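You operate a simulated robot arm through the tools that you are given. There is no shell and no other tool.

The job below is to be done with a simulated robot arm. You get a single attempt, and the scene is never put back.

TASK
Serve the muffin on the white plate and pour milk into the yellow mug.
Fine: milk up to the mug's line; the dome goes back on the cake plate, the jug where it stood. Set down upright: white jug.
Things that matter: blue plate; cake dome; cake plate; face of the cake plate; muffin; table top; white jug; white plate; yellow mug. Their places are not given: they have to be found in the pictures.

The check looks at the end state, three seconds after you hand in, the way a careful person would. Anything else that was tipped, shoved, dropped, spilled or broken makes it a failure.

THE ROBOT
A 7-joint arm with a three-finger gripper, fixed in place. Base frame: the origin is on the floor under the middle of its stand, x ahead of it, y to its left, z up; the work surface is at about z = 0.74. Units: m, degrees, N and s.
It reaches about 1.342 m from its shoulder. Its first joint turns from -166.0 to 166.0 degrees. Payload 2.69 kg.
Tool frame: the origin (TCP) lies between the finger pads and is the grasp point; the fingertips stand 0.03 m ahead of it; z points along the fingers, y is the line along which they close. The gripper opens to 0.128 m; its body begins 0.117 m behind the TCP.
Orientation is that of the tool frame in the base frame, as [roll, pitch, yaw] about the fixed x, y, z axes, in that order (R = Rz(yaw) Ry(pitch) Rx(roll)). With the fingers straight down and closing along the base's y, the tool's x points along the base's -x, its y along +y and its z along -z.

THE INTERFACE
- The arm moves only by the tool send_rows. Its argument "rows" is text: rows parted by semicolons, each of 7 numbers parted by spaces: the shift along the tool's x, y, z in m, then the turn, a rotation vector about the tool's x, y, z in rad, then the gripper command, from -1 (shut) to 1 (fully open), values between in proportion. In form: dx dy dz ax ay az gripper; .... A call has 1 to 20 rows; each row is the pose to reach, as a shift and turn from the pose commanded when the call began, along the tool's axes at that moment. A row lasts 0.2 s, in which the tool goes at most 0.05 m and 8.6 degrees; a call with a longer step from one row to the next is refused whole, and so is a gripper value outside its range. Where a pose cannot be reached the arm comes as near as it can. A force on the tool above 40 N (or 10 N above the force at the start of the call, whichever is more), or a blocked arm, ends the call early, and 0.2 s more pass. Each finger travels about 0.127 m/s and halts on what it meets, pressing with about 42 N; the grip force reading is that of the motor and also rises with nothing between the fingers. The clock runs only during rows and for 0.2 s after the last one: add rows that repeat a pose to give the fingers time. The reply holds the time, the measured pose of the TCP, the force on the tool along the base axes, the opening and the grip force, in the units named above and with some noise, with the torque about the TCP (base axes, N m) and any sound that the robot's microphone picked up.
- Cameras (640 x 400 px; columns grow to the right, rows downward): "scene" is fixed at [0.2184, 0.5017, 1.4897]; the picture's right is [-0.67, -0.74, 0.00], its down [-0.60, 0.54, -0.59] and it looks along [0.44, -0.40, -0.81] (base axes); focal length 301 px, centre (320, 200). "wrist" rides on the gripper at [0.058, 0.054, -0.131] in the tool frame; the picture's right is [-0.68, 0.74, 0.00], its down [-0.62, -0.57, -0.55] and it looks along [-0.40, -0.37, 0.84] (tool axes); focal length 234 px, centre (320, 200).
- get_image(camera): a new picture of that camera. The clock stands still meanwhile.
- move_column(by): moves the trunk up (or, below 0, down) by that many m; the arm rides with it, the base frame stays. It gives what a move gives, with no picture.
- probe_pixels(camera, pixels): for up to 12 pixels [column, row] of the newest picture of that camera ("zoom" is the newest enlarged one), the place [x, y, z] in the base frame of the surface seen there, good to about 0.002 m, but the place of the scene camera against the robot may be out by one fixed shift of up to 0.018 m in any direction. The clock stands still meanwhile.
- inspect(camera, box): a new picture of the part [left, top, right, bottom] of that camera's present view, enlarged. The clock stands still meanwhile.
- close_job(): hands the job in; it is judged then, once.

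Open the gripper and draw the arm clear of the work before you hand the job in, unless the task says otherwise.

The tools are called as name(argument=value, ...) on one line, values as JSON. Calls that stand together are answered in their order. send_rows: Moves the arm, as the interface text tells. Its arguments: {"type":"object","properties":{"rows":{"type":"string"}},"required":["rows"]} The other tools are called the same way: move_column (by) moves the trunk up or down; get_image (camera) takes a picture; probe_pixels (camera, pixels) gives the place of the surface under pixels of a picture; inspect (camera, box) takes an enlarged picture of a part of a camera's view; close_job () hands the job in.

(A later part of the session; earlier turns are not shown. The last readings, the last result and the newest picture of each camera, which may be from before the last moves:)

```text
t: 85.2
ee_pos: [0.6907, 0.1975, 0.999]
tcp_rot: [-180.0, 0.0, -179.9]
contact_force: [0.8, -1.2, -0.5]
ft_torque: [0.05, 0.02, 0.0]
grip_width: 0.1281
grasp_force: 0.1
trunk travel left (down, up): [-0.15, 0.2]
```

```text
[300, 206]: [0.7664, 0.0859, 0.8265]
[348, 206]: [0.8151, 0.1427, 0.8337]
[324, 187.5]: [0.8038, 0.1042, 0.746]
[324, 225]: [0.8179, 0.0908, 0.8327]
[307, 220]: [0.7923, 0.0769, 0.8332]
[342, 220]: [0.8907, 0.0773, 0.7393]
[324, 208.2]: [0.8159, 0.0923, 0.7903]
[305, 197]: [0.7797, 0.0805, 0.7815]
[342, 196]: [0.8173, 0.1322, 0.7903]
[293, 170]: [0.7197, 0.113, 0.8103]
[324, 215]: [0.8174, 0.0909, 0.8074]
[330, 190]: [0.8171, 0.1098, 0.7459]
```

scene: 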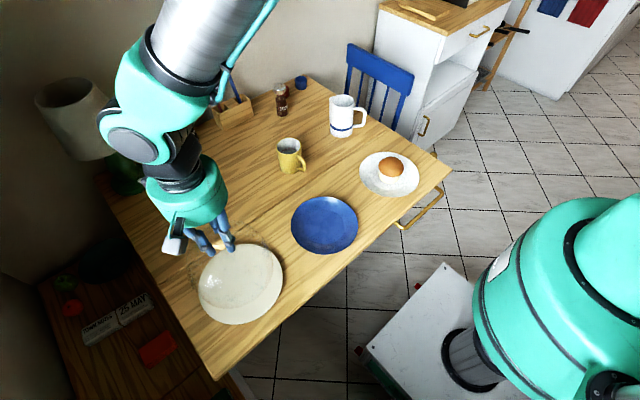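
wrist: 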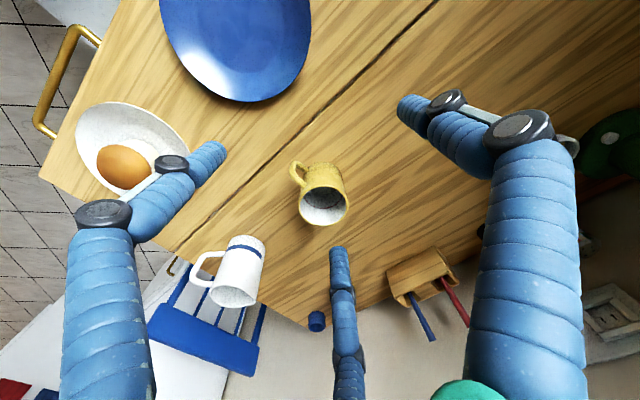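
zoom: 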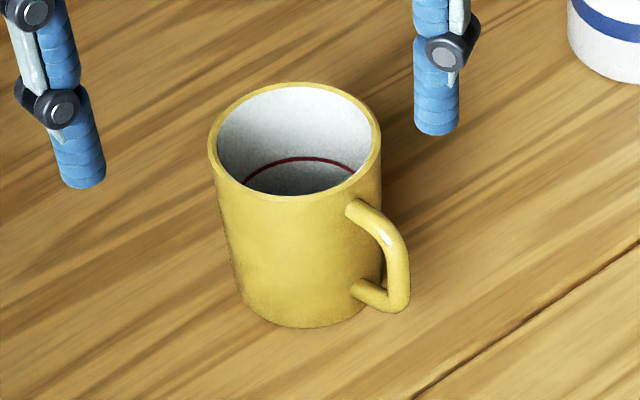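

The mug: centre ≈ (0.788, 0.1135), rim z≈0.833, red line z≈0.789, inner bottom 0.746. I plan to grip the jug from above with the fingers clear of handle and spout, turn it so the spout points to azimuth -115°, and tilt over the mug. First I test that pose empty-handed, high above.

send_rows(rows="-0.018 -0.003 -0.008 0 0 0.137 1; -0.037 -0.006 -0.015 0 0 0.274 1; -0.055 -0.008 -0.022 0 0 0.411 1; -0.073 -0.011 -0.03 0 0 0.549 1; -0.092 -0.014 -0.037 0 0 0.686 1; -0.11 -0.017 -0.045 0 0 0.823 0.6; -0.1284 -0.0192 -0.0515 0 0 0.96 0.22; -0.1284 -0.0192 -0.0515 0 0 0.96 0.22")

send_rows(rows="0 0 0 -0.1247 0.072 0 0.22; 0 0 0 -0.2494 0.144 0 0.22; 0 0 0 -0.3741 0.216 0 0.22; 0 0 0 -0.4988 0.288 0 0.22; 0 0 0 -0.6235 0.36 0 0.22; 0 0 0 -0.7482 0.432 0 0.22; 0 0 0 -0.8729 0.504 0 0.22; 0 0 0 -0.9976 0.576 0 0.22; 0 0 0 -0.9976 0.576 0 0.22")

get_image(camera="scene")

get_image(camera="wrist")

```text
t: 87.0
ee_pos: [0.8203, 0.1789, 1.0501]
tcp_rot: [179.9, 0.1, 124.9]
contact_force: [0.1, -0.1, -1.0]
ft_torque: [-0.02, 0.02, 0.04]
grip_width: 0.0781
grasp_force: 0.0
trunk travel left (down, up): [-0.15, 0.2]
```

```text
t: 89.0
ee_pos: [0.8203, 0.1775, 1.0501]
tcp_rot: [117.1, -27.2, 141.8]
contact_force: [0.3, 0.2, -0.9]
ft_torque: [0.05, -0.03, 0.02]
grip_width: 0.0785
grasp_force: 0.1
trunk travel left (down, up): [-0.15, 0.2]
```

```text
taken
```

scene: 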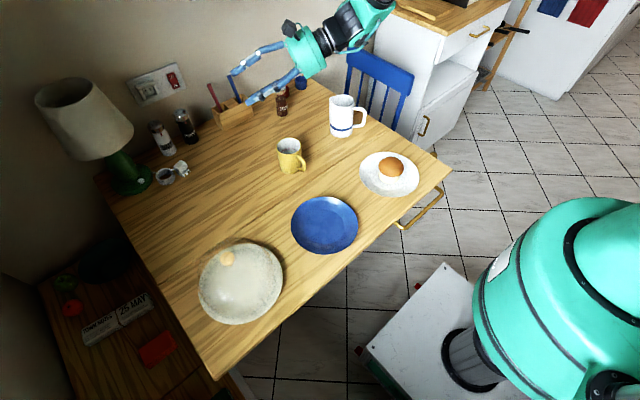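

```text
taken
```

wrist: 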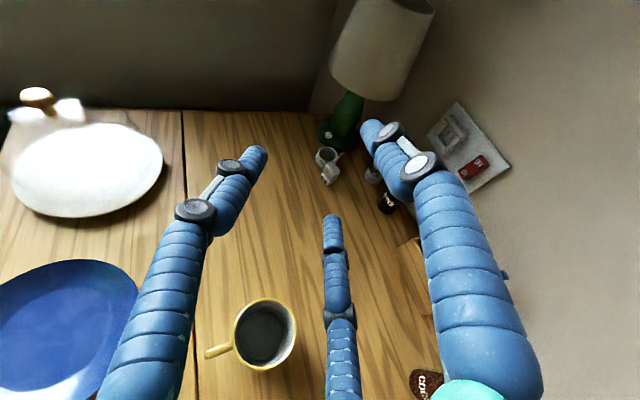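

The tilted pose is reachable and the wrist camera looks right into the mug at (265,333). I test the lower height too (TCP z≈0.92) to check arm clearance.

send_rows(rows="-0.0149 -0.0257 0.0132 0 0 0 0.22; -0.0297 -0.0514 0.0264 0 0 0 0.22; -0.0446 -0.0771 0.0397 0 0 0 0.22; -0.0594 -0.1028 0.0529 0 0 0 0.22; -0.0594 -0.1028 0.0529 0 0 0 0.22")

get_image(camera="scene")

get_image(camera="wrist")

```text
t: 90.2
ee_pos: [0.8203, 0.1792, 0.9191]
tcp_rot: [117.2, -27.2, 141.7]
contact_force: [-0.4, -0.3, -0.5]
ft_torque: [0.01, 0.02, -0.01]
grip_width: 0.0778
grasp_force: 0.1
trunk travel left (down, up): [-0.15, 0.2]
```

```text
taken
```

scene: 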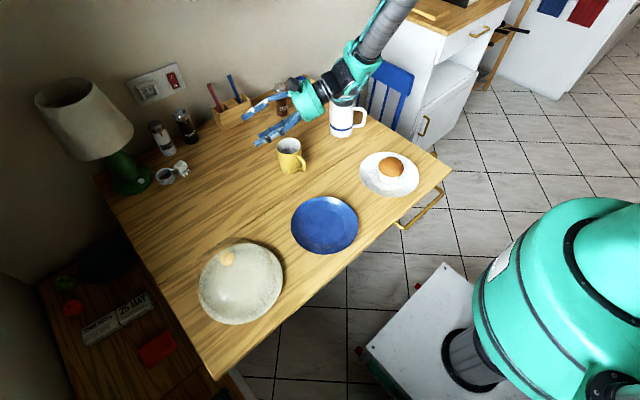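

```text
taken
```

wrist: 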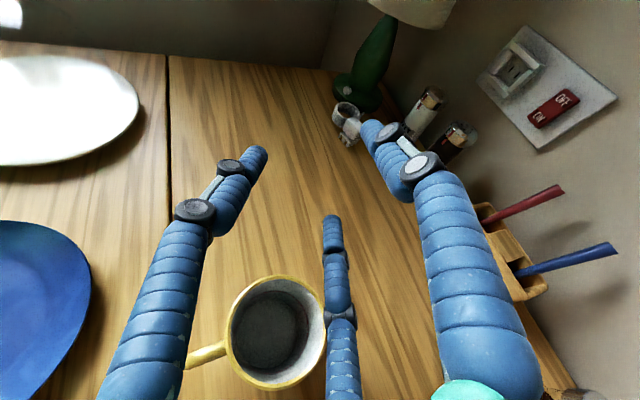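

Works with clear views. I probe the finger C surfaces here to know how far its knuckle reaches near the mug.

probe_pixels(camera="wrist", pixels=[[331, 222], [334, 250], [340, 280], [325, 315], [341, 318], [355, 315], [343, 350], [343, 385], [278, 300], [278, 345], [240, 320], [278, 275]])

```text
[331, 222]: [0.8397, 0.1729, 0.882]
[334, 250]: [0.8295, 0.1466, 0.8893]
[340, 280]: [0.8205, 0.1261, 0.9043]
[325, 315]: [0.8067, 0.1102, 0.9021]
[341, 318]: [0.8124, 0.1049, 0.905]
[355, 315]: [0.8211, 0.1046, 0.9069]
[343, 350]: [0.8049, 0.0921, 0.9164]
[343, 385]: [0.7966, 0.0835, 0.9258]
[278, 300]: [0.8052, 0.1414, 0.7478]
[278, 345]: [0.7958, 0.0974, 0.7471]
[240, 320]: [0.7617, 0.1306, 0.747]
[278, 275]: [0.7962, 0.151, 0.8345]
```

Clearances are fine: the finger knuckle stays about 3 cm above the mug rim. I raise and untilt, back to the upright pose at z 1.05.

send_rows(rows="0.0149 0.0257 -0.0132 0 0 0 0.5; 0.0297 0.0514 -0.0264 0.1 -0.0577 0 1; 0.0446 0.0771 -0.0397 0.22 -0.127 0 1; 0.0594 0.1028 -0.0529 0.34 -0.1963 0 1; 0.0594 0.1028 -0.0529 0.46 -0.2656 0 1; 0.0594 0.1028 -0.0529 0.58 -0.3349 0 1; 0.0594 0.1028 -0.0529 0.70 -0.4042 0 1; 0.0594 0.1028 -0.0529 0.82 -0.4735 0 1; 0.0594 0.1028 -0.0529 0.92 -0.5312 0 1; 0.0594 0.1028 -0.0529 0.9976 -0.576 0 1; 0.0594 0.1028 -0.0529 0.9976 -0.576 0 1")

```text
t: 92.6
ee_pos: [0.8203, 0.1781, 1.0493]
tcp_rot: [-179.9, 0.2, 124.9]
contact_force: [0.6, 0.4, -1.0]
ft_torque: [0.02, 0.0, 0.0]
grip_width: 0.128
grasp_force: 0.0
trunk travel left (down, up): [-0.15, 0.2]
```

Next I move above the jug and turn the tool by +144.5° about the vertical (to yaw offset +89.5°) so that the fingers will clear handle and spout.

send_rows(rows="-0.0138 -0.0107 0.0028 0 0 -0.1401 1; -0.0276 -0.0214 0.0056 0 0 -0.2802 1; -0.0414 -0.0321 0.0083 0 0 -0.4203 1; -0.0552 -0.0428 0.0111 0 0 -0.5604 1; -0.0689 -0.0535 0.0139 0 0 -0.7006 1; -0.0827 -0.0642 0.0167 0 0 -0.8407 1; -0.0965 -0.0749 0.0194 0 0 -0.9808 1; -0.1103 -0.0856 0.0222 0 0 -1.1209 1; -0.1241 -0.0963 0.025 0 0 -1.261 1; -0.1379 -0.107 0.0278 0 0 -1.4011 1; -0.1517 -0.1177 0.0306 0 0 -1.5412 1; -0.1655 -0.1284 0.0333 0 0 -1.6813 1; -0.1793 -0.1391 0.0361 0 0 -1.8214 1; -0.193 -0.1498 0.0389 0 0 -1.9616 1; -0.2068 -0.1605 0.0417 0 0 -2.1017 1; -0.2206 -0.1712 0.0444 0 0 -2.2418 1; -0.2344 -0.1819 0.0472 0 0 -2.3819 1; -0.2482 -0.1926 0.05 0 0 -2.522 1; -0.2482 -0.1926 0.05 0 0 -2.522 1")

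get_image(camera="wrist")

get_image(camera="scene")

```text
t: 96.6
ee_pos: [0.8051, -0.135, 0.9996]
tcp_rot: [-180.0, 0.0, -90.4]
contact_force: [0.6, 0.7, -0.4]
ft_torque: [-0.01, 0.05, 0.0]
grip_width: 0.1278
grasp_force: 0.2
trunk travel left (down, up): [-0.15, 0.2]
```

```text
taken
```

wrist: 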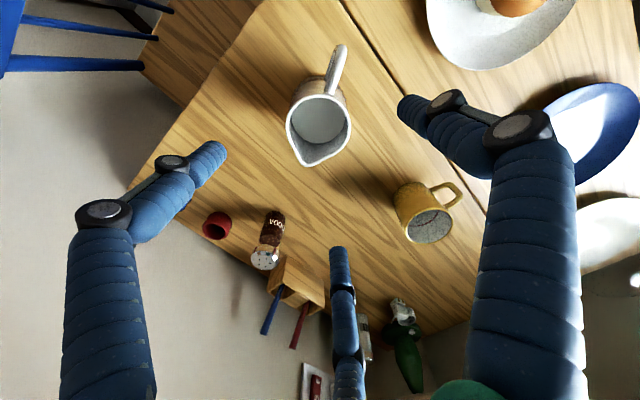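

```text
taken
```

scene: 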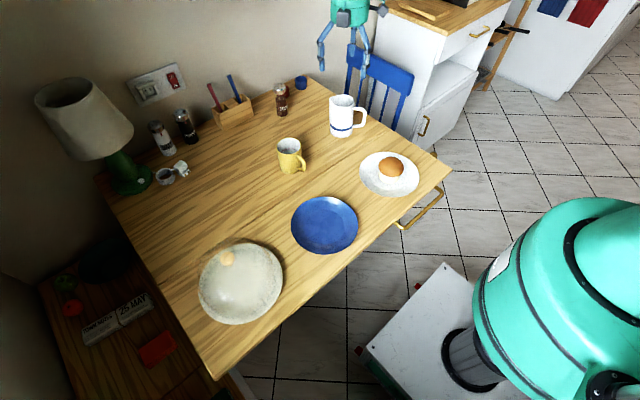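

The jug is in the wrist picture at (320,120), handle up, spout down. I enlarge and probe its rim, spout and handle to centre precisely.

inspect(camera="wrist", box=[270, 35, 370, 175])

```text
2.86 times, centred on (320, 105) of wrist
```

zoom: 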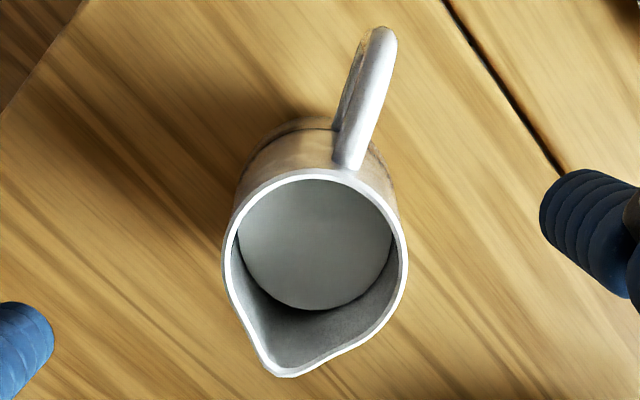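

probe_pixels(camera="zoom", pixels=[[226, 250], [403, 250], [313, 173], [285, 374], [250, 195], [385, 205], [240, 305], [385, 312], [350, 345], [380, 40], [350, 150], [365, 100]])

probe_pixels(camera="zoom", pixels=[[310, 250], [300, 290], [265, 220], [230, 280], [402, 280], [262, 365], [305, 370], [335, 177], [290, 177], [392, 45], [368, 35], [340, 160]])

```text
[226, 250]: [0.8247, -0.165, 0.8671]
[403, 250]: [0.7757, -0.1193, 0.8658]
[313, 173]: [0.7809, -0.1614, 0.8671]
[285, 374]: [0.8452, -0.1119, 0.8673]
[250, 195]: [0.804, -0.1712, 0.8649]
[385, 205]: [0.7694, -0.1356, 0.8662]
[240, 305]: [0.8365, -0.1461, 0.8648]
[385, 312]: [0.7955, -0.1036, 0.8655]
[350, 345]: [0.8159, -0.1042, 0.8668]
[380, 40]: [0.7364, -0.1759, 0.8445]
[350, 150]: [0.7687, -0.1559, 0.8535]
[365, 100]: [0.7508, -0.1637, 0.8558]
```

```text
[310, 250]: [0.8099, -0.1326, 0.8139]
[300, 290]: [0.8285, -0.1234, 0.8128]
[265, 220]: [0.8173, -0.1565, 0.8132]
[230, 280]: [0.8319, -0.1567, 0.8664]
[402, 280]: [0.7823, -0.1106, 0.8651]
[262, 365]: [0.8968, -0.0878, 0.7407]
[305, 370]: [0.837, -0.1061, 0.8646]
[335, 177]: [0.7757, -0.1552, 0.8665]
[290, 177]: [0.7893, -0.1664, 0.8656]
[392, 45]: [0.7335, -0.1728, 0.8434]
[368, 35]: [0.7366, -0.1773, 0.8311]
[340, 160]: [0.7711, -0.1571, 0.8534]
```

Fit: jug centre (0.804, -0.1363), rim radius 0.036, spout azimuth ≈29°, handle ≈209°, milk surface z 0.813. I correct by about 1 mm and descend around the jug to TCP z≈0.823.

send_rows(rows="0.0013 0.0005 0.04 0 0 0 1; 0.0013 0.0005 0.08 0 0 0 1; 0.0013 0.0005 0.11 0 0 0 1; 0.0013 0.0005 0.135 0 0 0 1; 0.0013 0.0005 0.155 0 0 0 1; 0.0013 0.0005 0.17 0 0 0 1; 0.0013 0.0005 0.177 0 0 0 1; 0.0013 0.0005 0.177 0 0 0 1")

get_image(camera="wrist")

inspect(camera="scene", box=[310, 60, 400, 150])

```text
t: 98.4
ee_pos: [0.8031, -0.137, 0.8228]
tcp_rot: [180.0, 0.0, -90.5]
contact_force: [0.1, -0.1, 0.0]
ft_torque: [0.01, 0.01, -0.02]
grip_width: 0.128
grasp_force: 0.0
trunk travel left (down, up): [-0.15, 0.2]
```

```text
taken
```

wrist: 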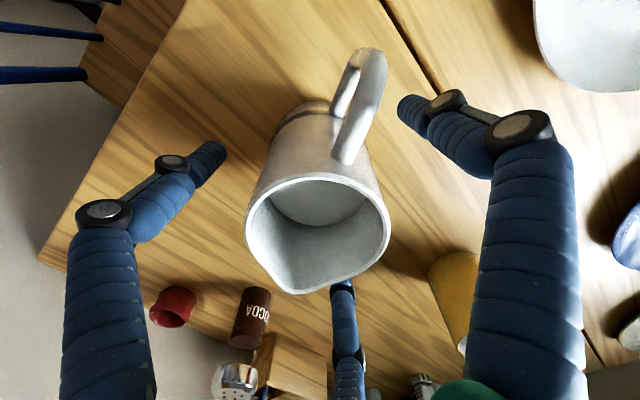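

```text
4.44 times, centred on (355, 105) of scene
```

zoom: 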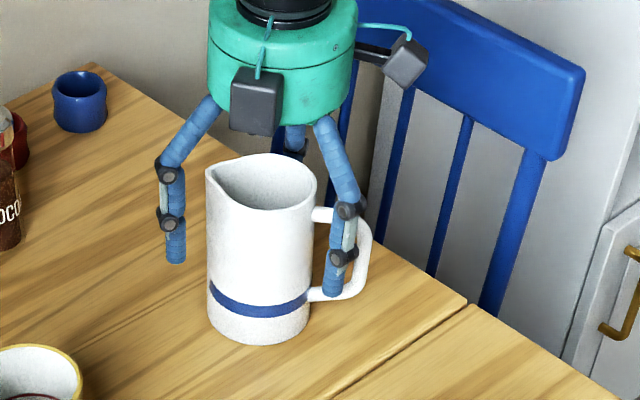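

The fingers stand around the jug with the handle and spout in the gaps. I re-probe the rim to verify centring before closing.

inspect(camera="wrist", box=[240, 160, 400, 300])

```text
2.86 times, centred on (320, 230) of wrist
```

zoom: 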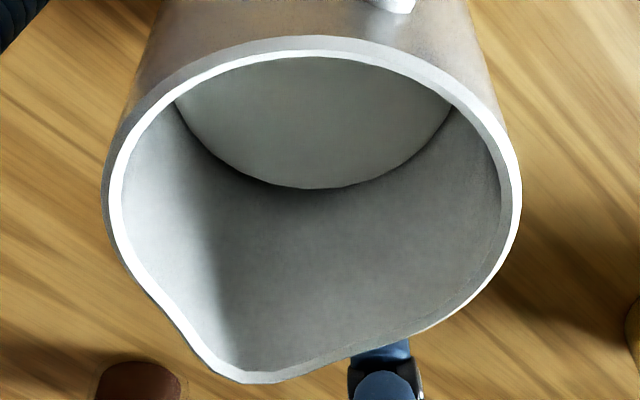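

probe_pixels(camera="zoom", pixels=[[115, 190], [510, 190], [310, 50], [170, 98], [460, 90], [490, 255], [150, 290], [245, 376], [400, 335], [330, 120], [440, 320], [505, 150]])

```text
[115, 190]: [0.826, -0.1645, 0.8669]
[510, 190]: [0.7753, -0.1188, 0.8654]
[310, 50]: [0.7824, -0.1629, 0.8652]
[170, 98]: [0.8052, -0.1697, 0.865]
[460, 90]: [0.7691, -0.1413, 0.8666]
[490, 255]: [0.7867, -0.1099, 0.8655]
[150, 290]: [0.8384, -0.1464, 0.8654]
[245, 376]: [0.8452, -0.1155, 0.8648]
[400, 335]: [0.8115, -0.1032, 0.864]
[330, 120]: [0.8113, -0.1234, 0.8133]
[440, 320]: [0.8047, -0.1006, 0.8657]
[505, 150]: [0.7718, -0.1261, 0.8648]
```

Centred within about 1 mm. I close gently in stages on the jug.

send_rows(rows="0 0 0 0 0 0 0.6; 0 0 0 0 0 0 0.4; 0 0 0 0 0 0 0.3; 0 0 0 0 0 0 0.22; 0 0 0 0 0 0 0.16; 0 0 0 0 0 0 0.1; 0 0 0 0 0 0 0.05; 0 0 0 0 0 0 0.05")

get_image(camera="wrist")

```text
t: 100.2
ee_pos: [0.8032, -0.1374, 0.8228]
tcp_rot: [-180.0, 0.0, -90.5]
contact_force: [1.8, -0.6, 2.9]
ft_torque: [0.02, -0.05, 0.11]
grip_width: 0.0756
grasp_force: 42.1
trunk travel left (down, up): [-0.15, 0.2]
```

```text
taken
```

wrist: 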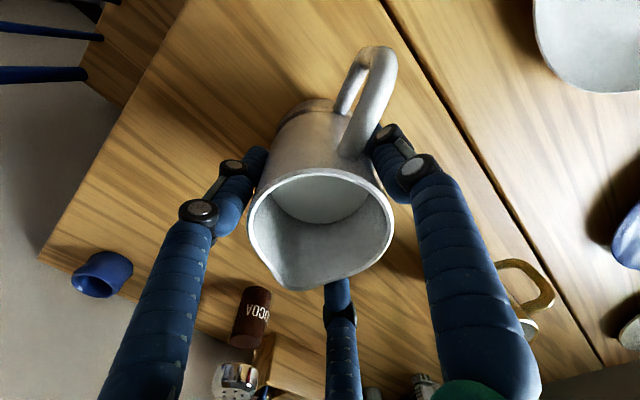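

Gripped at 0.0756 with 42 N. I lift 5 mm slowly and read the load.

send_rows(rows="0 0 0 0 0 0 -0.3; 0 0 -0.001 0 0 0 -0.3; 0 0 -0.002 0 0 0 -0.3; 0 0 -0.0035 0 0 0 -0.3; 0 0 -0.005 0 0 0 -0.3; 0 0 -0.005 0 0 0 -0.3")

inspect(camera="wrist", box=[240, 160, 400, 300])

probe_pixels(camera="zoom", pixels=[[118, 190], [510, 190], [310, 50], [245, 372], [330, 120]])

```text
t: 101.6
ee_pos: [0.8026, -0.137, 0.8275]
tcp_rot: [179.9, -0.1, -90.4]
contact_force: [-0.3, 0.1, -6.0]
ft_torque: [0.0, -0.04, 0.0]
grip_width: 0.0755
grasp_force: 42.0
trunk travel left (down, up): [-0.15, 0.2]
```

```text
2.86 times, centred on (320, 230) of wrist
```

zoom: 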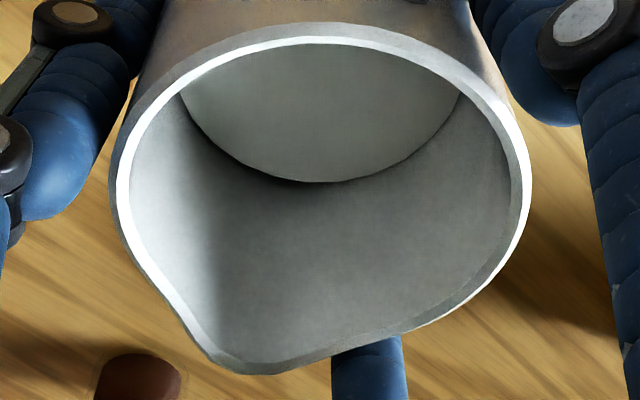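

```text
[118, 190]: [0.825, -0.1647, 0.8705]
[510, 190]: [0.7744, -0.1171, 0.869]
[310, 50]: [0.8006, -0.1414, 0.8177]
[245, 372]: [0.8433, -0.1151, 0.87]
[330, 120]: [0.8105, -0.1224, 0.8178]
```

The rim rose to 0.870 with the fingers, load 6 N: a good hold. I lift smoothly to TCP z≈0.99.

send_rows(rows="0 0 -0.003 0 0 0 -0.3; 0 0 -0.008 0 0 0 -0.3; 0 0 -0.016 0 0 0 -0.3; 0 0 -0.026 0 0 0 -0.3; 0 0 -0.038 0 0 0 -0.3; 0 0 -0.052 0 0 0 -0.3; 0 0 -0.066 0 0 0 -0.3; 0 0 -0.08 0 0 0 -0.3; 0 0 -0.094 0 0 0 -0.3; 0 0 -0.108 0 0 0 -0.3; 0 0 -0.122 0 0 0 -0.3; 0 0 -0.135 0 0 0 -0.3; 0 0 -0.146 0 0 0 -0.3; 0 0 -0.154 0 0 0 -0.3; 0 0 -0.16 0 0 0 -0.3; 0 0 -0.162 0 0 0 -0.3; 0 0 -0.162 0 0 0 -0.3")

get_image(camera="scene")

get_image(camera="wrist")

```text
t: 105.2
ee_pos: [0.8013, -0.1364, 0.9898]
tcp_rot: [-180.0, 0.0, -90.5]
contact_force: [0.3, -0.4, -5.8]
ft_torque: [0.0, 0.0, 0.03]
grip_width: 0.0751
grasp_force: 42.1
trunk travel left (down, up): [-0.15, 0.2]
```

```text
taken
```

scene: 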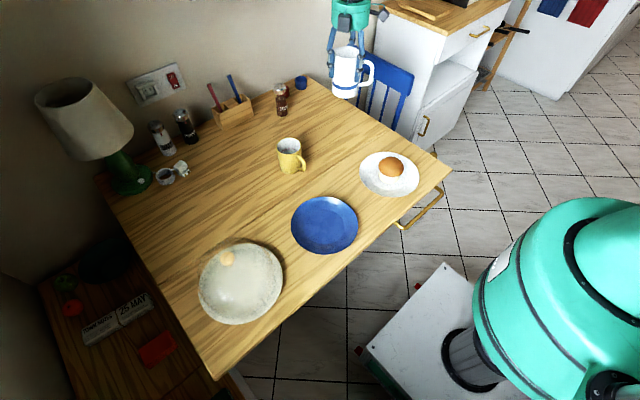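

```text
taken
```

wrist: 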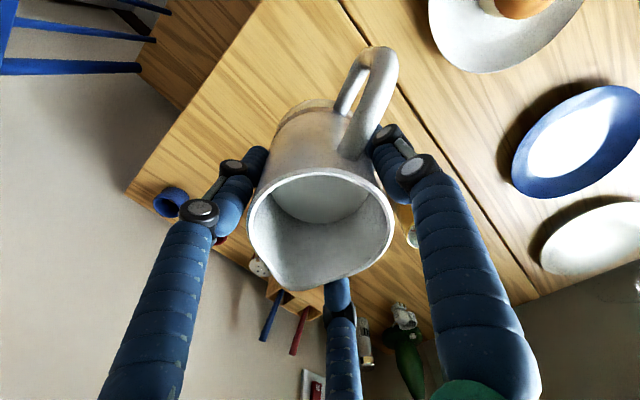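

probe_pixels(camera="wrist", pixels=[[249, 225], [391, 225], [298, 288], [320, 205], [330, 190]])

```text
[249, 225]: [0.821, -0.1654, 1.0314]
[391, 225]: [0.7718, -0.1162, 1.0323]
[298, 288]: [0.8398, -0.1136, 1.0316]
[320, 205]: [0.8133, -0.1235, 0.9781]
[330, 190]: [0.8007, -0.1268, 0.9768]
```

No slip (rim 0.042 above the TCP, as at the grasp). I carry the jug toward the mug while turning it by -144° so the spout points to azimuth -115°.

send_rows(rows="-0.008 -0.0003 -0.001 0 0 0.07 -0.3; -0.022 -0.0009 -0.002 0 0 0.19 -0.3; -0.039 -0.0016 -0.003 0 0 0.32 -0.3; -0.056 -0.0023 -0.004 0 0 0.45 -0.3; -0.074 -0.0031 -0.005 0 0 0.59 -0.3; -0.092 -0.0039 -0.006 0 0 0.73 -0.3; -0.11 -0.0046 -0.007 0 0 0.87 -0.3; -0.128 -0.0054 -0.008 0 0 1.01 -0.3; -0.146 -0.0061 -0.009 0 0 1.15 -0.3; -0.164 -0.0069 -0.01 0 0 1.29 -0.3; -0.182 -0.0076 -0.01 0 0 1.43 -0.3; -0.2 -0.0084 -0.01 0 0 1.57 -0.3; -0.218 -0.0091 -0.01 0 0 1.71 -0.3; -0.236 -0.0099 -0.01 0 0 1.85 -0.3; -0.254 -0.0106 -0.01 0 0 1.99 -0.3; -0.272 -0.0114 -0.01 0 0 2.13 -0.3; -0.289 -0.0121 -0.01 0 0 2.27 -0.3; -0.303 -0.0127 -0.01 0 0 2.4 -0.3; -0.3125 -0.0131 -0.01 0 0 2.48 -0.3; -0.3152 -0.0132 -0.01 0 0 2.513 -0.3")

get_image(camera="scene")

get_image(camera="wrist")

```text
t: 109.4
ee_pos: [0.8191, 0.1796, 0.9987]
tcp_rot: [179.9, 0.0, 125.4]
contact_force: [-0.6, -0.1, -5.6]
ft_torque: [-0.03, -0.01, 0.0]
grip_width: 0.0754
grasp_force: 41.9
trunk travel left (down, up): [-0.15, 0.2]
```

```text
taken
```

scene: 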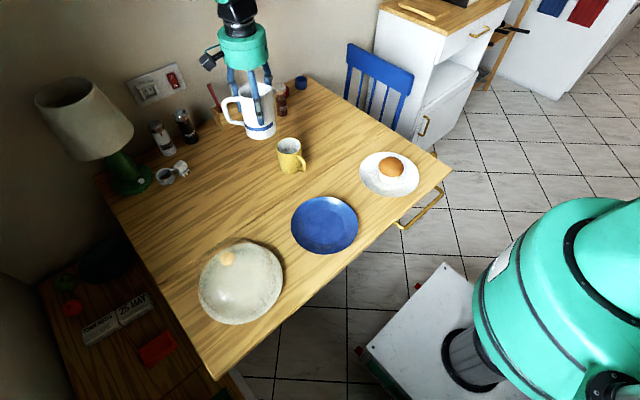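

```text
taken
```

wrist: 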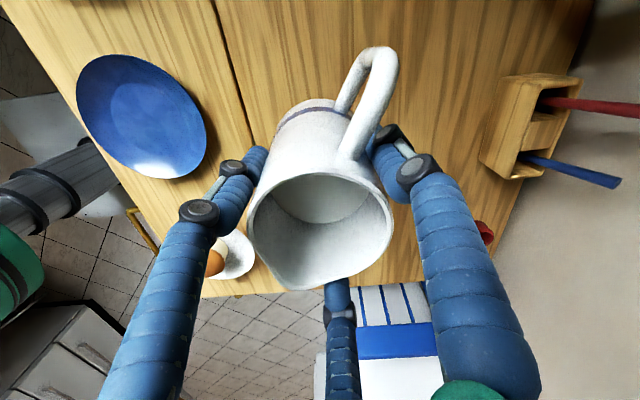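

The jug is in place with the spout toward the mug side. I tilt gently to 35°, short of pouring, staying high.

send_rows(rows="0 0 0 -0.035 0.020 0 -0.3; 0 0 0 -0.087 0.049 0 -0.3; 0 0 0 -0.157 0.089 0 -0.3; 0 0 0 -0.226 0.128 0 -0.3; 0 0 0 -0.296 0.167 0 -0.3; 0 0 0 -0.365 0.207 0 -0.3; 0 0 0 -0.435 0.246 0 -0.3; 0 0 0 -0.496 0.28 0 -0.3; 0 0 0 -0.531 0.3 0 -0.3; 0 0 0 -0.531 0.3 0 -0.3; 0 0 0 -0.531 0.3 0 -0.3")

get_image(camera="wrist")

inspect(camera="scene", box=[200, 50, 330, 190])

```text
t: 111.8
ee_pos: [0.8179, 0.178, 0.9991]
tcp_rot: [148.7, -16.4, 130.1]
contact_force: [0.6, 0.3, -6.2]
ft_torque: [-0.11, 0.06, -0.01]
grip_width: 0.0754
grasp_force: 41.9
trunk travel left (down, up): [-0.15, 0.2]
```

```text
taken
```

wrist: 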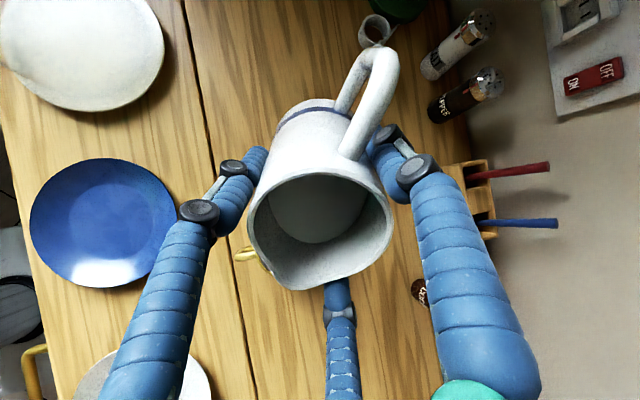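

```text
2.86 times, centred on (265, 120) of scene
```

zoom: 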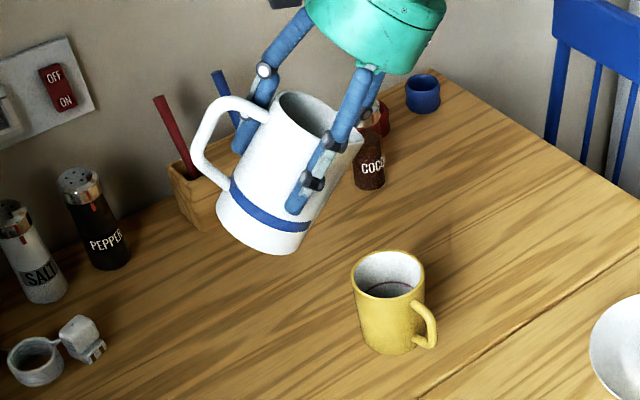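

The jug is tilted 35°, milk inside near the lip but not flowing. I probe the lip's place against the mug.

probe_pixels(camera="wrist", pixels=[[298, 288], [305, 289], [290, 284], [320, 285], [320, 230], [310, 238], [249, 225], [391, 225]])

```text
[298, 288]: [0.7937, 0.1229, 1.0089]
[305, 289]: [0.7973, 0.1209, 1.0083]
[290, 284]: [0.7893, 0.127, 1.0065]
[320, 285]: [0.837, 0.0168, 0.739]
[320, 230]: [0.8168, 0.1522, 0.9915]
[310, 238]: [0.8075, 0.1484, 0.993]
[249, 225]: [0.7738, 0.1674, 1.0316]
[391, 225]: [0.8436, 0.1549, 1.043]
```

The lip is at (0.7945, 0.1225), 11 mm short of the mug's centre line-of-pour and 2 mm aside, as planned. I descend 0.10 m to TCP z≈0.90.

send_rows(rows="-0.0028 -0.005 0.0082 0 0 0 -0.3; -0.0085 -0.0149 0.0246 0 0 0 -0.3; -0.0141 -0.0249 0.041 0 0 0 -0.3; -0.0197 -0.0349 0.0574 0 0 0 -0.3; -0.0248 -0.0438 0.0722 0 0 0 -0.3; -0.0274 -0.0483 0.0795 0 0 0 -0.3; -0.0282 -0.0498 0.082 0 0 0 -0.3; -0.0282 -0.0498 0.082 0 0 0 -0.3")

get_image(camera="wrist")

inspect(camera="scene", box=[220, 70, 340, 190])

```text
t: 113.6
ee_pos: [0.8195, 0.1778, 0.8993]
tcp_rot: [148.7, -16.5, 130.1]
contact_force: [0.5, -0.1, -5.8]
ft_torque: [-0.13, 0.05, 0.0]
grip_width: 0.0751
grasp_force: 41.8
trunk travel left (down, up): [-0.15, 0.2]
```

```text
taken
```

wrist: 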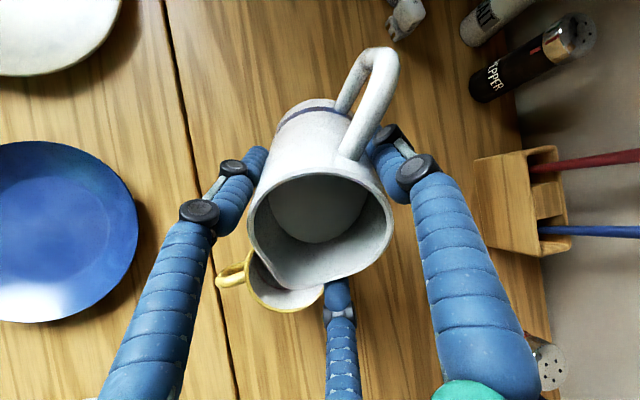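

```text
3.33 times, centred on (280, 130) of scene
```

zoom: 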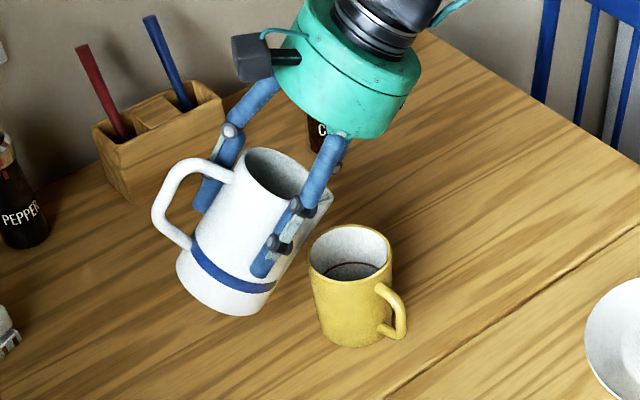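

Spout stands over the mug, whose line is visible in the scene view. I tilt on in small steps: to 44° now.

send_rows(rows="0 0 0 -0.035 0.0198 0 -0.3; 0 0 0 -0.075 0.0424 0 -0.3; 0 0 0 -0.11 0.0622 0 -0.3; 0 0 0 -0.1366 0.0772 0 -0.3; 0 0 0 -0.1366 0.0772 0 -0.3")

inspect(camera="wrist", box=[210, 160, 400, 320])

inspect(camera="scene", box=[240, 90, 330, 190])

```text
t: 114.8
ee_pos: [0.818, 0.179, 0.8992]
tcp_rot: [140.0, -20.1, 132.8]
contact_force: [0.5, 0.4, -5.8]
ft_torque: [-0.13, 0.06, 0.01]
grip_width: 0.0752
grasp_force: 41.6
trunk travel left (down, up): [-0.15, 0.2]
```

```text
2.50 times, centred on (305, 240) of wrist
```

zoom: 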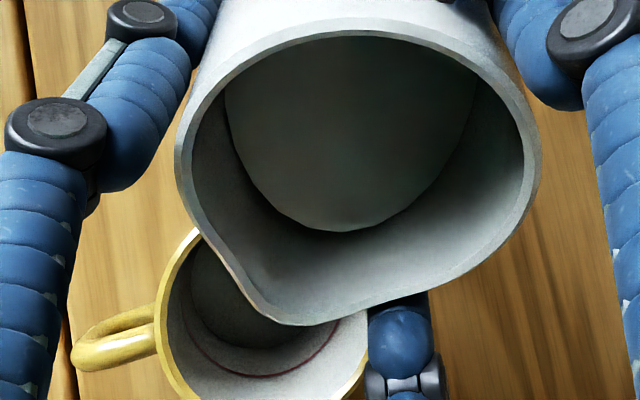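

```text
4.00 times, centred on (285, 140) of scene
```

zoom: 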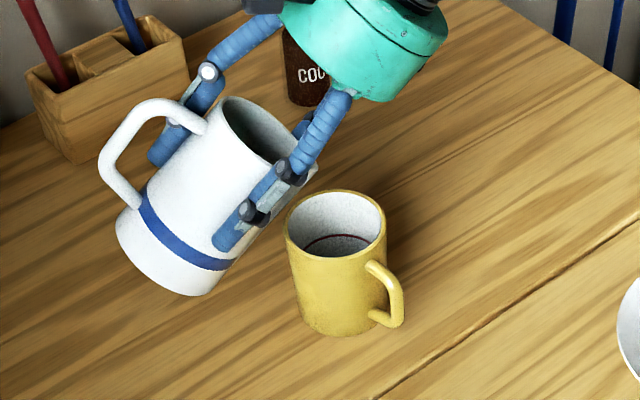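

The milk front is at (345,230) in the enlarged wrist view, lip at (290,322); not yet pouring. I tilt to 48°.

send_rows(rows="0 0 0 -0.02 0.0113 0 -0.3; 0 0 0 -0.0405 0.0229 0 -0.3; 0 0 0 -0.0607 0.0343 0 -0.3; 0 0 0 -0.0607 0.0343 0 -0.3")

inspect(camera="wrist", box=[210, 160, 400, 320])

```text
t: 115.8
ee_pos: [0.8186, 0.1787, 0.9005]
tcp_rot: [136.0, -21.4, 134.3]
contact_force: [0.2, -0.8, -5.1]
ft_torque: [-0.15, 0.06, 0.02]
grip_width: 0.0751
grasp_force: 42.0
trunk travel left (down, up): [-0.15, 0.2]
```

```text
2.50 times, centred on (305, 240) of wrist
```

zoom: 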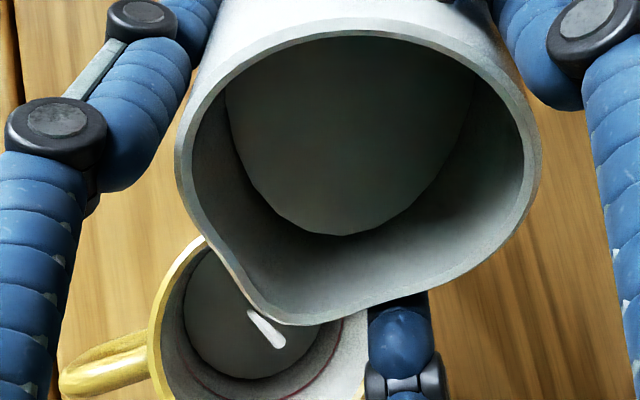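

A stream has begun (white at (265,328) below the lip), falling inside the mug. I check the mug from the scene camera.

inspect(camera="scene", box=[265, 120, 325, 180])

get_image(camera="wrist")

```text
6.67 times, centred on (295, 150) of scene
```

zoom: 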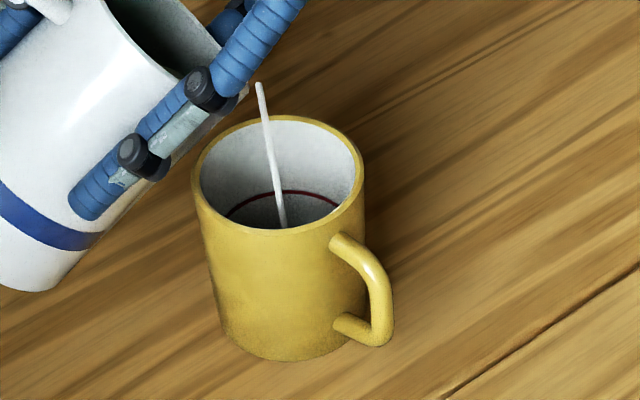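

```text
taken
```

wrist: 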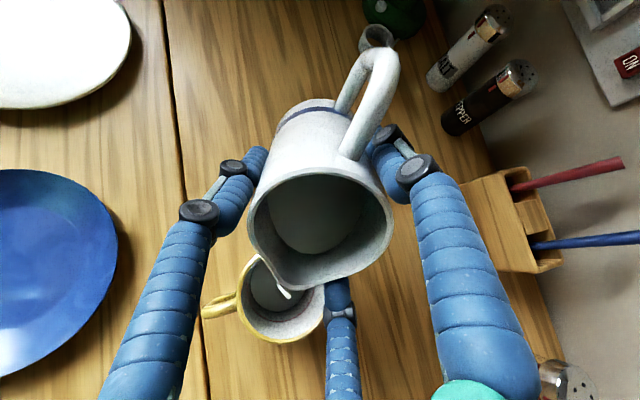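

The stream lands in the middle of the mug. I hold for 0.6 s and measure the level.

send_rows(rows="0 0 0 0 0 0 -0.3; 0 0 0 0 0 0 -0.3")

inspect(camera="wrist", box=[220, 240, 340, 350])

probe_pixels(camera="zoom", pixels=[[230, 180], [250, 240], [200, 160], [280, 260], [320, 280], [180, 220]])

inspect(camera="scene", box=[265, 120, 325, 180])

probe_pixels(camera="zoom", pixels=[[260, 210], [300, 210], [320, 205], [250, 215], [295, 220]])

```text
t: 116.4
ee_pos: [0.8192, 0.1792, 0.8998]
tcp_rot: [136.1, -21.4, 134.1]
contact_force: [-0.2, 0.0, -6.0]
ft_torque: [-0.14, 0.05, 0.01]
grip_width: 0.075
grasp_force: 42.1
trunk travel left (down, up): [-0.15, 0.2]
```

```text
3.64 times, centred on (280, 295) of wrist
```

zoom: 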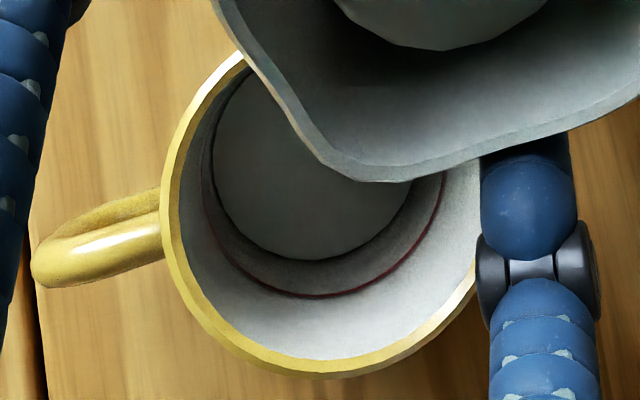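

```text
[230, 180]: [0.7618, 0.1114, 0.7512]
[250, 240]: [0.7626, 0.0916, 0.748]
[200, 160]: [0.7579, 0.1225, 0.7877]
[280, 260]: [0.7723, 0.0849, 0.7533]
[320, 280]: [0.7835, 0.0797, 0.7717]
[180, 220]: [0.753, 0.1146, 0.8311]
```

```text
6.67 times, centred on (295, 150) of scene
```

zoom: 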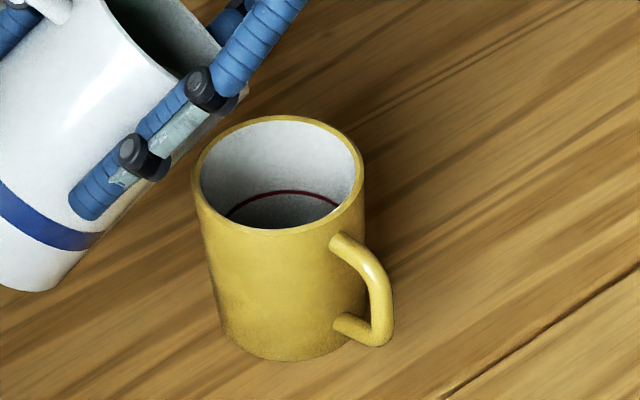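

```text
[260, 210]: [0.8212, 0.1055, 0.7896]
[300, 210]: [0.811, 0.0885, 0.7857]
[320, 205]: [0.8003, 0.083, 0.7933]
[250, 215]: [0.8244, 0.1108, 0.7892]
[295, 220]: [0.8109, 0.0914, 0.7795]
```

The flow stopped by itself once the milk reached equilibrium with the lip; the mug's level is about 0.75. So small tilts give measured doses: I tilt another 4° and hold for a second.

send_rows(rows="0 0 0 -0.0152 0.0086 0 -0.3; 0 0 0 -0.0304 0.0172 0 -0.3; 0 0 0 -0.0456 0.0258 0 -0.3; 0 0 0 -0.0607 0.0343 0 -0.3; 0 0 0 -0.0607 0.0343 0 -0.3; 0 0 0 -0.0607 0.0343 0 -0.3")

inspect(camera="wrist", box=[220, 240, 340, 350])

inspect(camera="scene", box=[265, 120, 325, 180])

```text
t: 117.8
ee_pos: [0.819, 0.1782, 0.9]
tcp_rot: [132.1, -22.8, 135.6]
contact_force: [1.1, 0.3, -4.7]
ft_torque: [-0.16, 0.06, -0.01]
grip_width: 0.075
grasp_force: 42.2
trunk travel left (down, up): [-0.15, 0.2]
```

```text
3.64 times, centred on (280, 295) of wrist
```

zoom: 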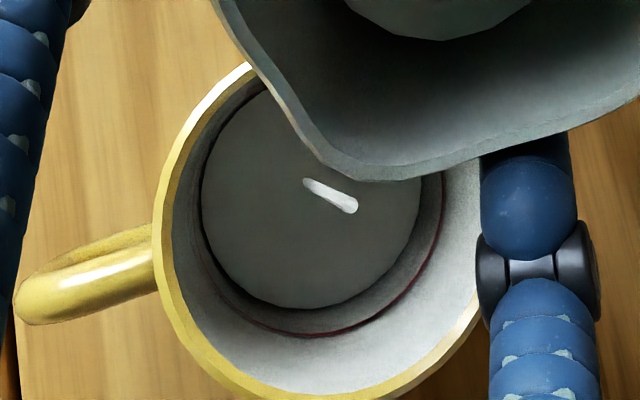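

```text
6.67 times, centred on (295, 150) of scene
```

zoom: 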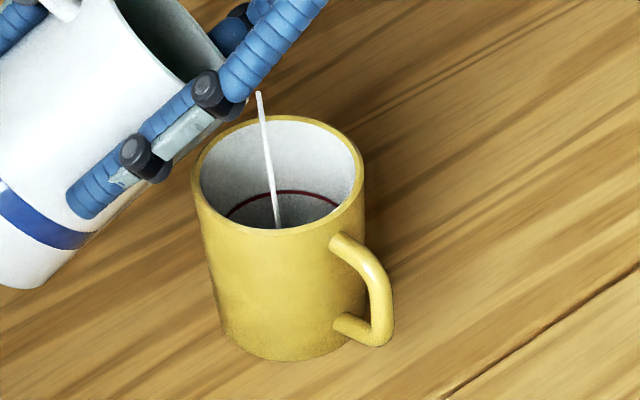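

The stream is still running and the level rises toward the red line. I hold 0.8 s more and probe the milk surface.

send_rows(rows="0 0 0 0 0 0 -0.3; 0 0 0 0 0 0 -0.3; 0 0 0 0 0 0 -0.3; 0 0 0 0 0 0 -0.3")

inspect(camera="wrist", box=[220, 240, 340, 350])

probe_pixels(camera="zoom", pixels=[[230, 200], [260, 250], [320, 270], [380, 260], [300, 325], [340, 332], [210, 160]])

```text
t: 118.8
ee_pos: [0.8176, 0.1786, 0.9005]
tcp_rot: [131.9, -22.8, 135.7]
contact_force: [-0.1, -0.3, -6.3]
ft_torque: [-0.13, 0.1, -0.02]
grip_width: 0.0752
grasp_force: 42.2
trunk travel left (down, up): [-0.15, 0.2]
```

```text
3.64 times, centred on (280, 295) of wrist
```

zoom: 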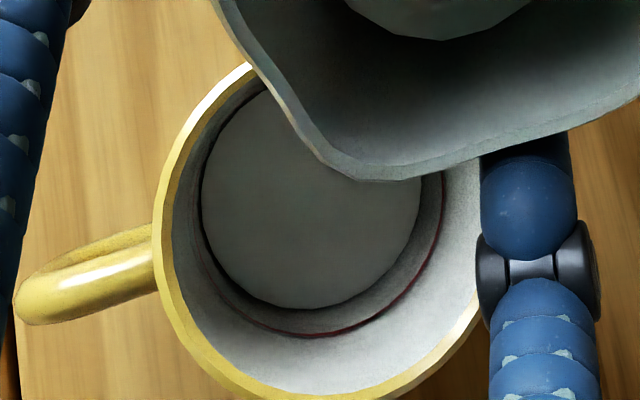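

```text
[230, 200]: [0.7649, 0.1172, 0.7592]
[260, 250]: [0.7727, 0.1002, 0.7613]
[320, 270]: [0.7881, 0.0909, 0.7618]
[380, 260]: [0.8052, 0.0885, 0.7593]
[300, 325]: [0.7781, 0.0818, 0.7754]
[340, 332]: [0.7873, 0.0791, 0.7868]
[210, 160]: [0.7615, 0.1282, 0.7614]
```

Level 0.7605, stream stopped; the line is at about 0.788. I tilt 4° more and hold.

send_rows(rows="0 0 0 -0.0152 0.0086 0 -0.3; 0 0 0 -0.0304 0.0172 0 -0.3; 0 0 0 -0.0456 0.0258 0 -0.3; 0 0 0 -0.0607 0.0343 0 -0.3; 0 0 0 -0.0607 0.0343 0 -0.3; 0 0 0 -0.0607 0.0343 0 -0.3; 0 0 0 -0.0607 0.0343 0 -0.3; 0 0 0 -0.0607 0.0343 0 -0.3; 0 0 0 -0.0607 0.0343 0 -0.3; 0 0 0 -0.0607 0.0343 0 -0.3")

inspect(camera="wrist", box=[220, 240, 340, 350])

probe_pixels(camera="zoom", pixels=[[230, 200], [260, 250], [320, 270], [380, 260], [300, 325], [340, 340], [210, 160]])

inspect(camera="scene", box=[265, 120, 325, 180])

```text
t: 121.0
ee_pos: [0.8198, 0.1793, 0.9001]
tcp_rot: [127.9, -24.1, 137.4]
contact_force: [-0.6, 0.0, -4.9]
ft_torque: [-0.15, 0.03, 0.0]
grip_width: 0.075
grasp_force: 41.8
trunk travel left (down, up): [-0.15, 0.2]
```

```text
3.64 times, centred on (280, 295) of wrist
```

zoom: 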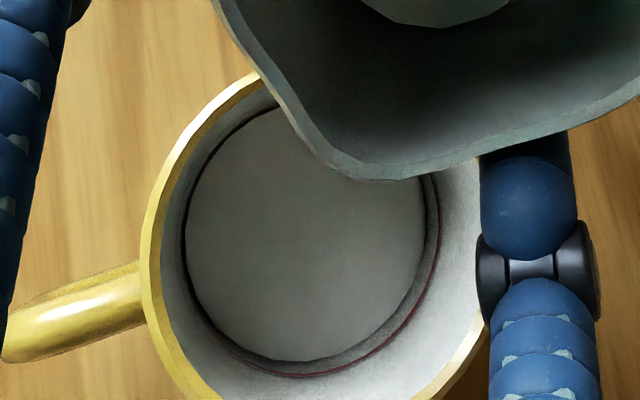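

```text
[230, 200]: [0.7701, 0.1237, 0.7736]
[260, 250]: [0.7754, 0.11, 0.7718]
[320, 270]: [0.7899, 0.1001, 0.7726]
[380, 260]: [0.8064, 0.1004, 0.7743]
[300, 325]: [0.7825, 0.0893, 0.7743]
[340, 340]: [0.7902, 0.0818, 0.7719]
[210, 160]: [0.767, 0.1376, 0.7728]
```

```text
6.67 times, centred on (295, 150) of scene
```

zoom: 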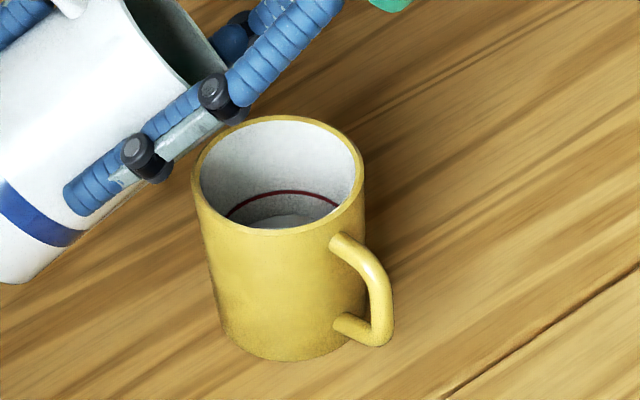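

Level 0.773, stream stopped, about 15 mm to go at roughly 3 mm per degree. I tilt 2.5° more and hold.

send_rows(rows="0 0 0 -0.0127 0.0072 0 -0.3; 0 0 0 -0.0253 0.0143 0 -0.3; 0 0 0 -0.038 0.0215 0 -0.3; 0 0 0 -0.038 0.0215 0 -0.3; 0 0 0 -0.038 0.0215 0 -0.3; 0 0 0 -0.038 0.0215 0 -0.3; 0 0 0 -0.038 0.0215 0 -0.3; 0 0 0 -0.038 0.0215 0 -0.3; 0 0 0 -0.038 0.0215 0 -0.3")

inspect(camera="wrist", box=[220, 240, 340, 360])

probe_pixels(camera="zoom", pixels=[[230, 200], [260, 250], [320, 270], [380, 260], [300, 310], [250, 300], [220, 170]])

inspect(camera="scene", box=[265, 120, 325, 180])

```text
t: 123.0
ee_pos: [0.8179, 0.179, 0.9009]
tcp_rot: [125.1, -25.0, 138.5]
contact_force: [-0.1, -1.1, -4.1]
ft_torque: [-0.13, 0.05, 0.0]
grip_width: 0.0752
grasp_force: 41.8
trunk travel left (down, up): [-0.15, 0.2]
```

```text
3.33 times, centred on (280, 300) of wrist
```

zoom: 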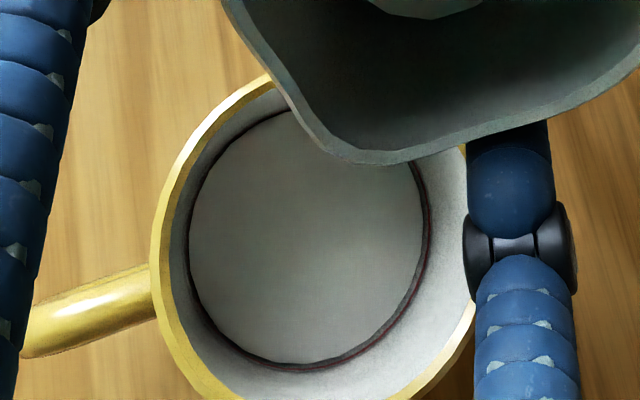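

```text
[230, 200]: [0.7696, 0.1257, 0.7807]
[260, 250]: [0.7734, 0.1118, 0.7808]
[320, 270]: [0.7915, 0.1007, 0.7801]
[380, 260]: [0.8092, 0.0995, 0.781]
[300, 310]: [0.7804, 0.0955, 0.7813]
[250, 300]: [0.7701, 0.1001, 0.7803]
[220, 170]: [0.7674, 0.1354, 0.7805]
```

```text
6.67 times, centred on (295, 150) of scene
```

zoom: 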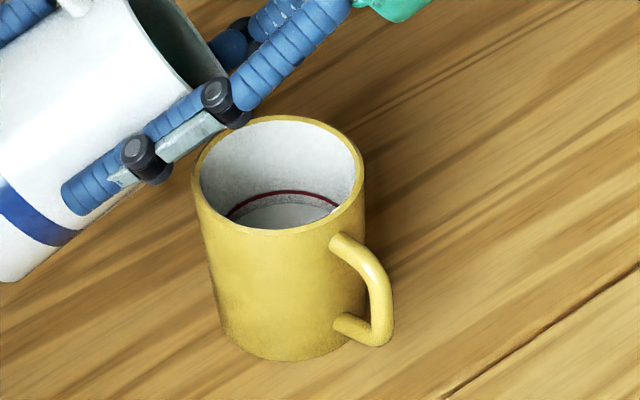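

Level 0.7806; about 7 mm remain. I look closer at the gap between milk edge and line.

inspect(camera="scene", box=[280, 136, 308, 156])

probe_pixels(camera="zoom", pixels=[[320, 130], [320, 160], [320, 200], [320, 240], [320, 280], [400, 200]])

```text
16.00 times, centred on (294, 146) of scene
```

zoom: 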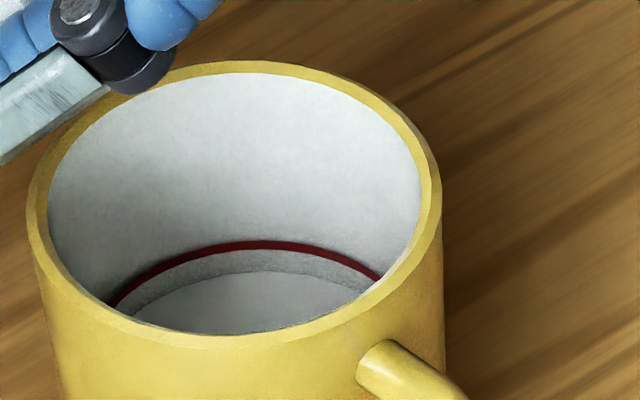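

```text
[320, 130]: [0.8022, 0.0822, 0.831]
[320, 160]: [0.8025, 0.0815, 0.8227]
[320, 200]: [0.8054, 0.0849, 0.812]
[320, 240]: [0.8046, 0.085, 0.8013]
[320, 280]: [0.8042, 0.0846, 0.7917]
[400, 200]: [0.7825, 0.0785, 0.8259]
```

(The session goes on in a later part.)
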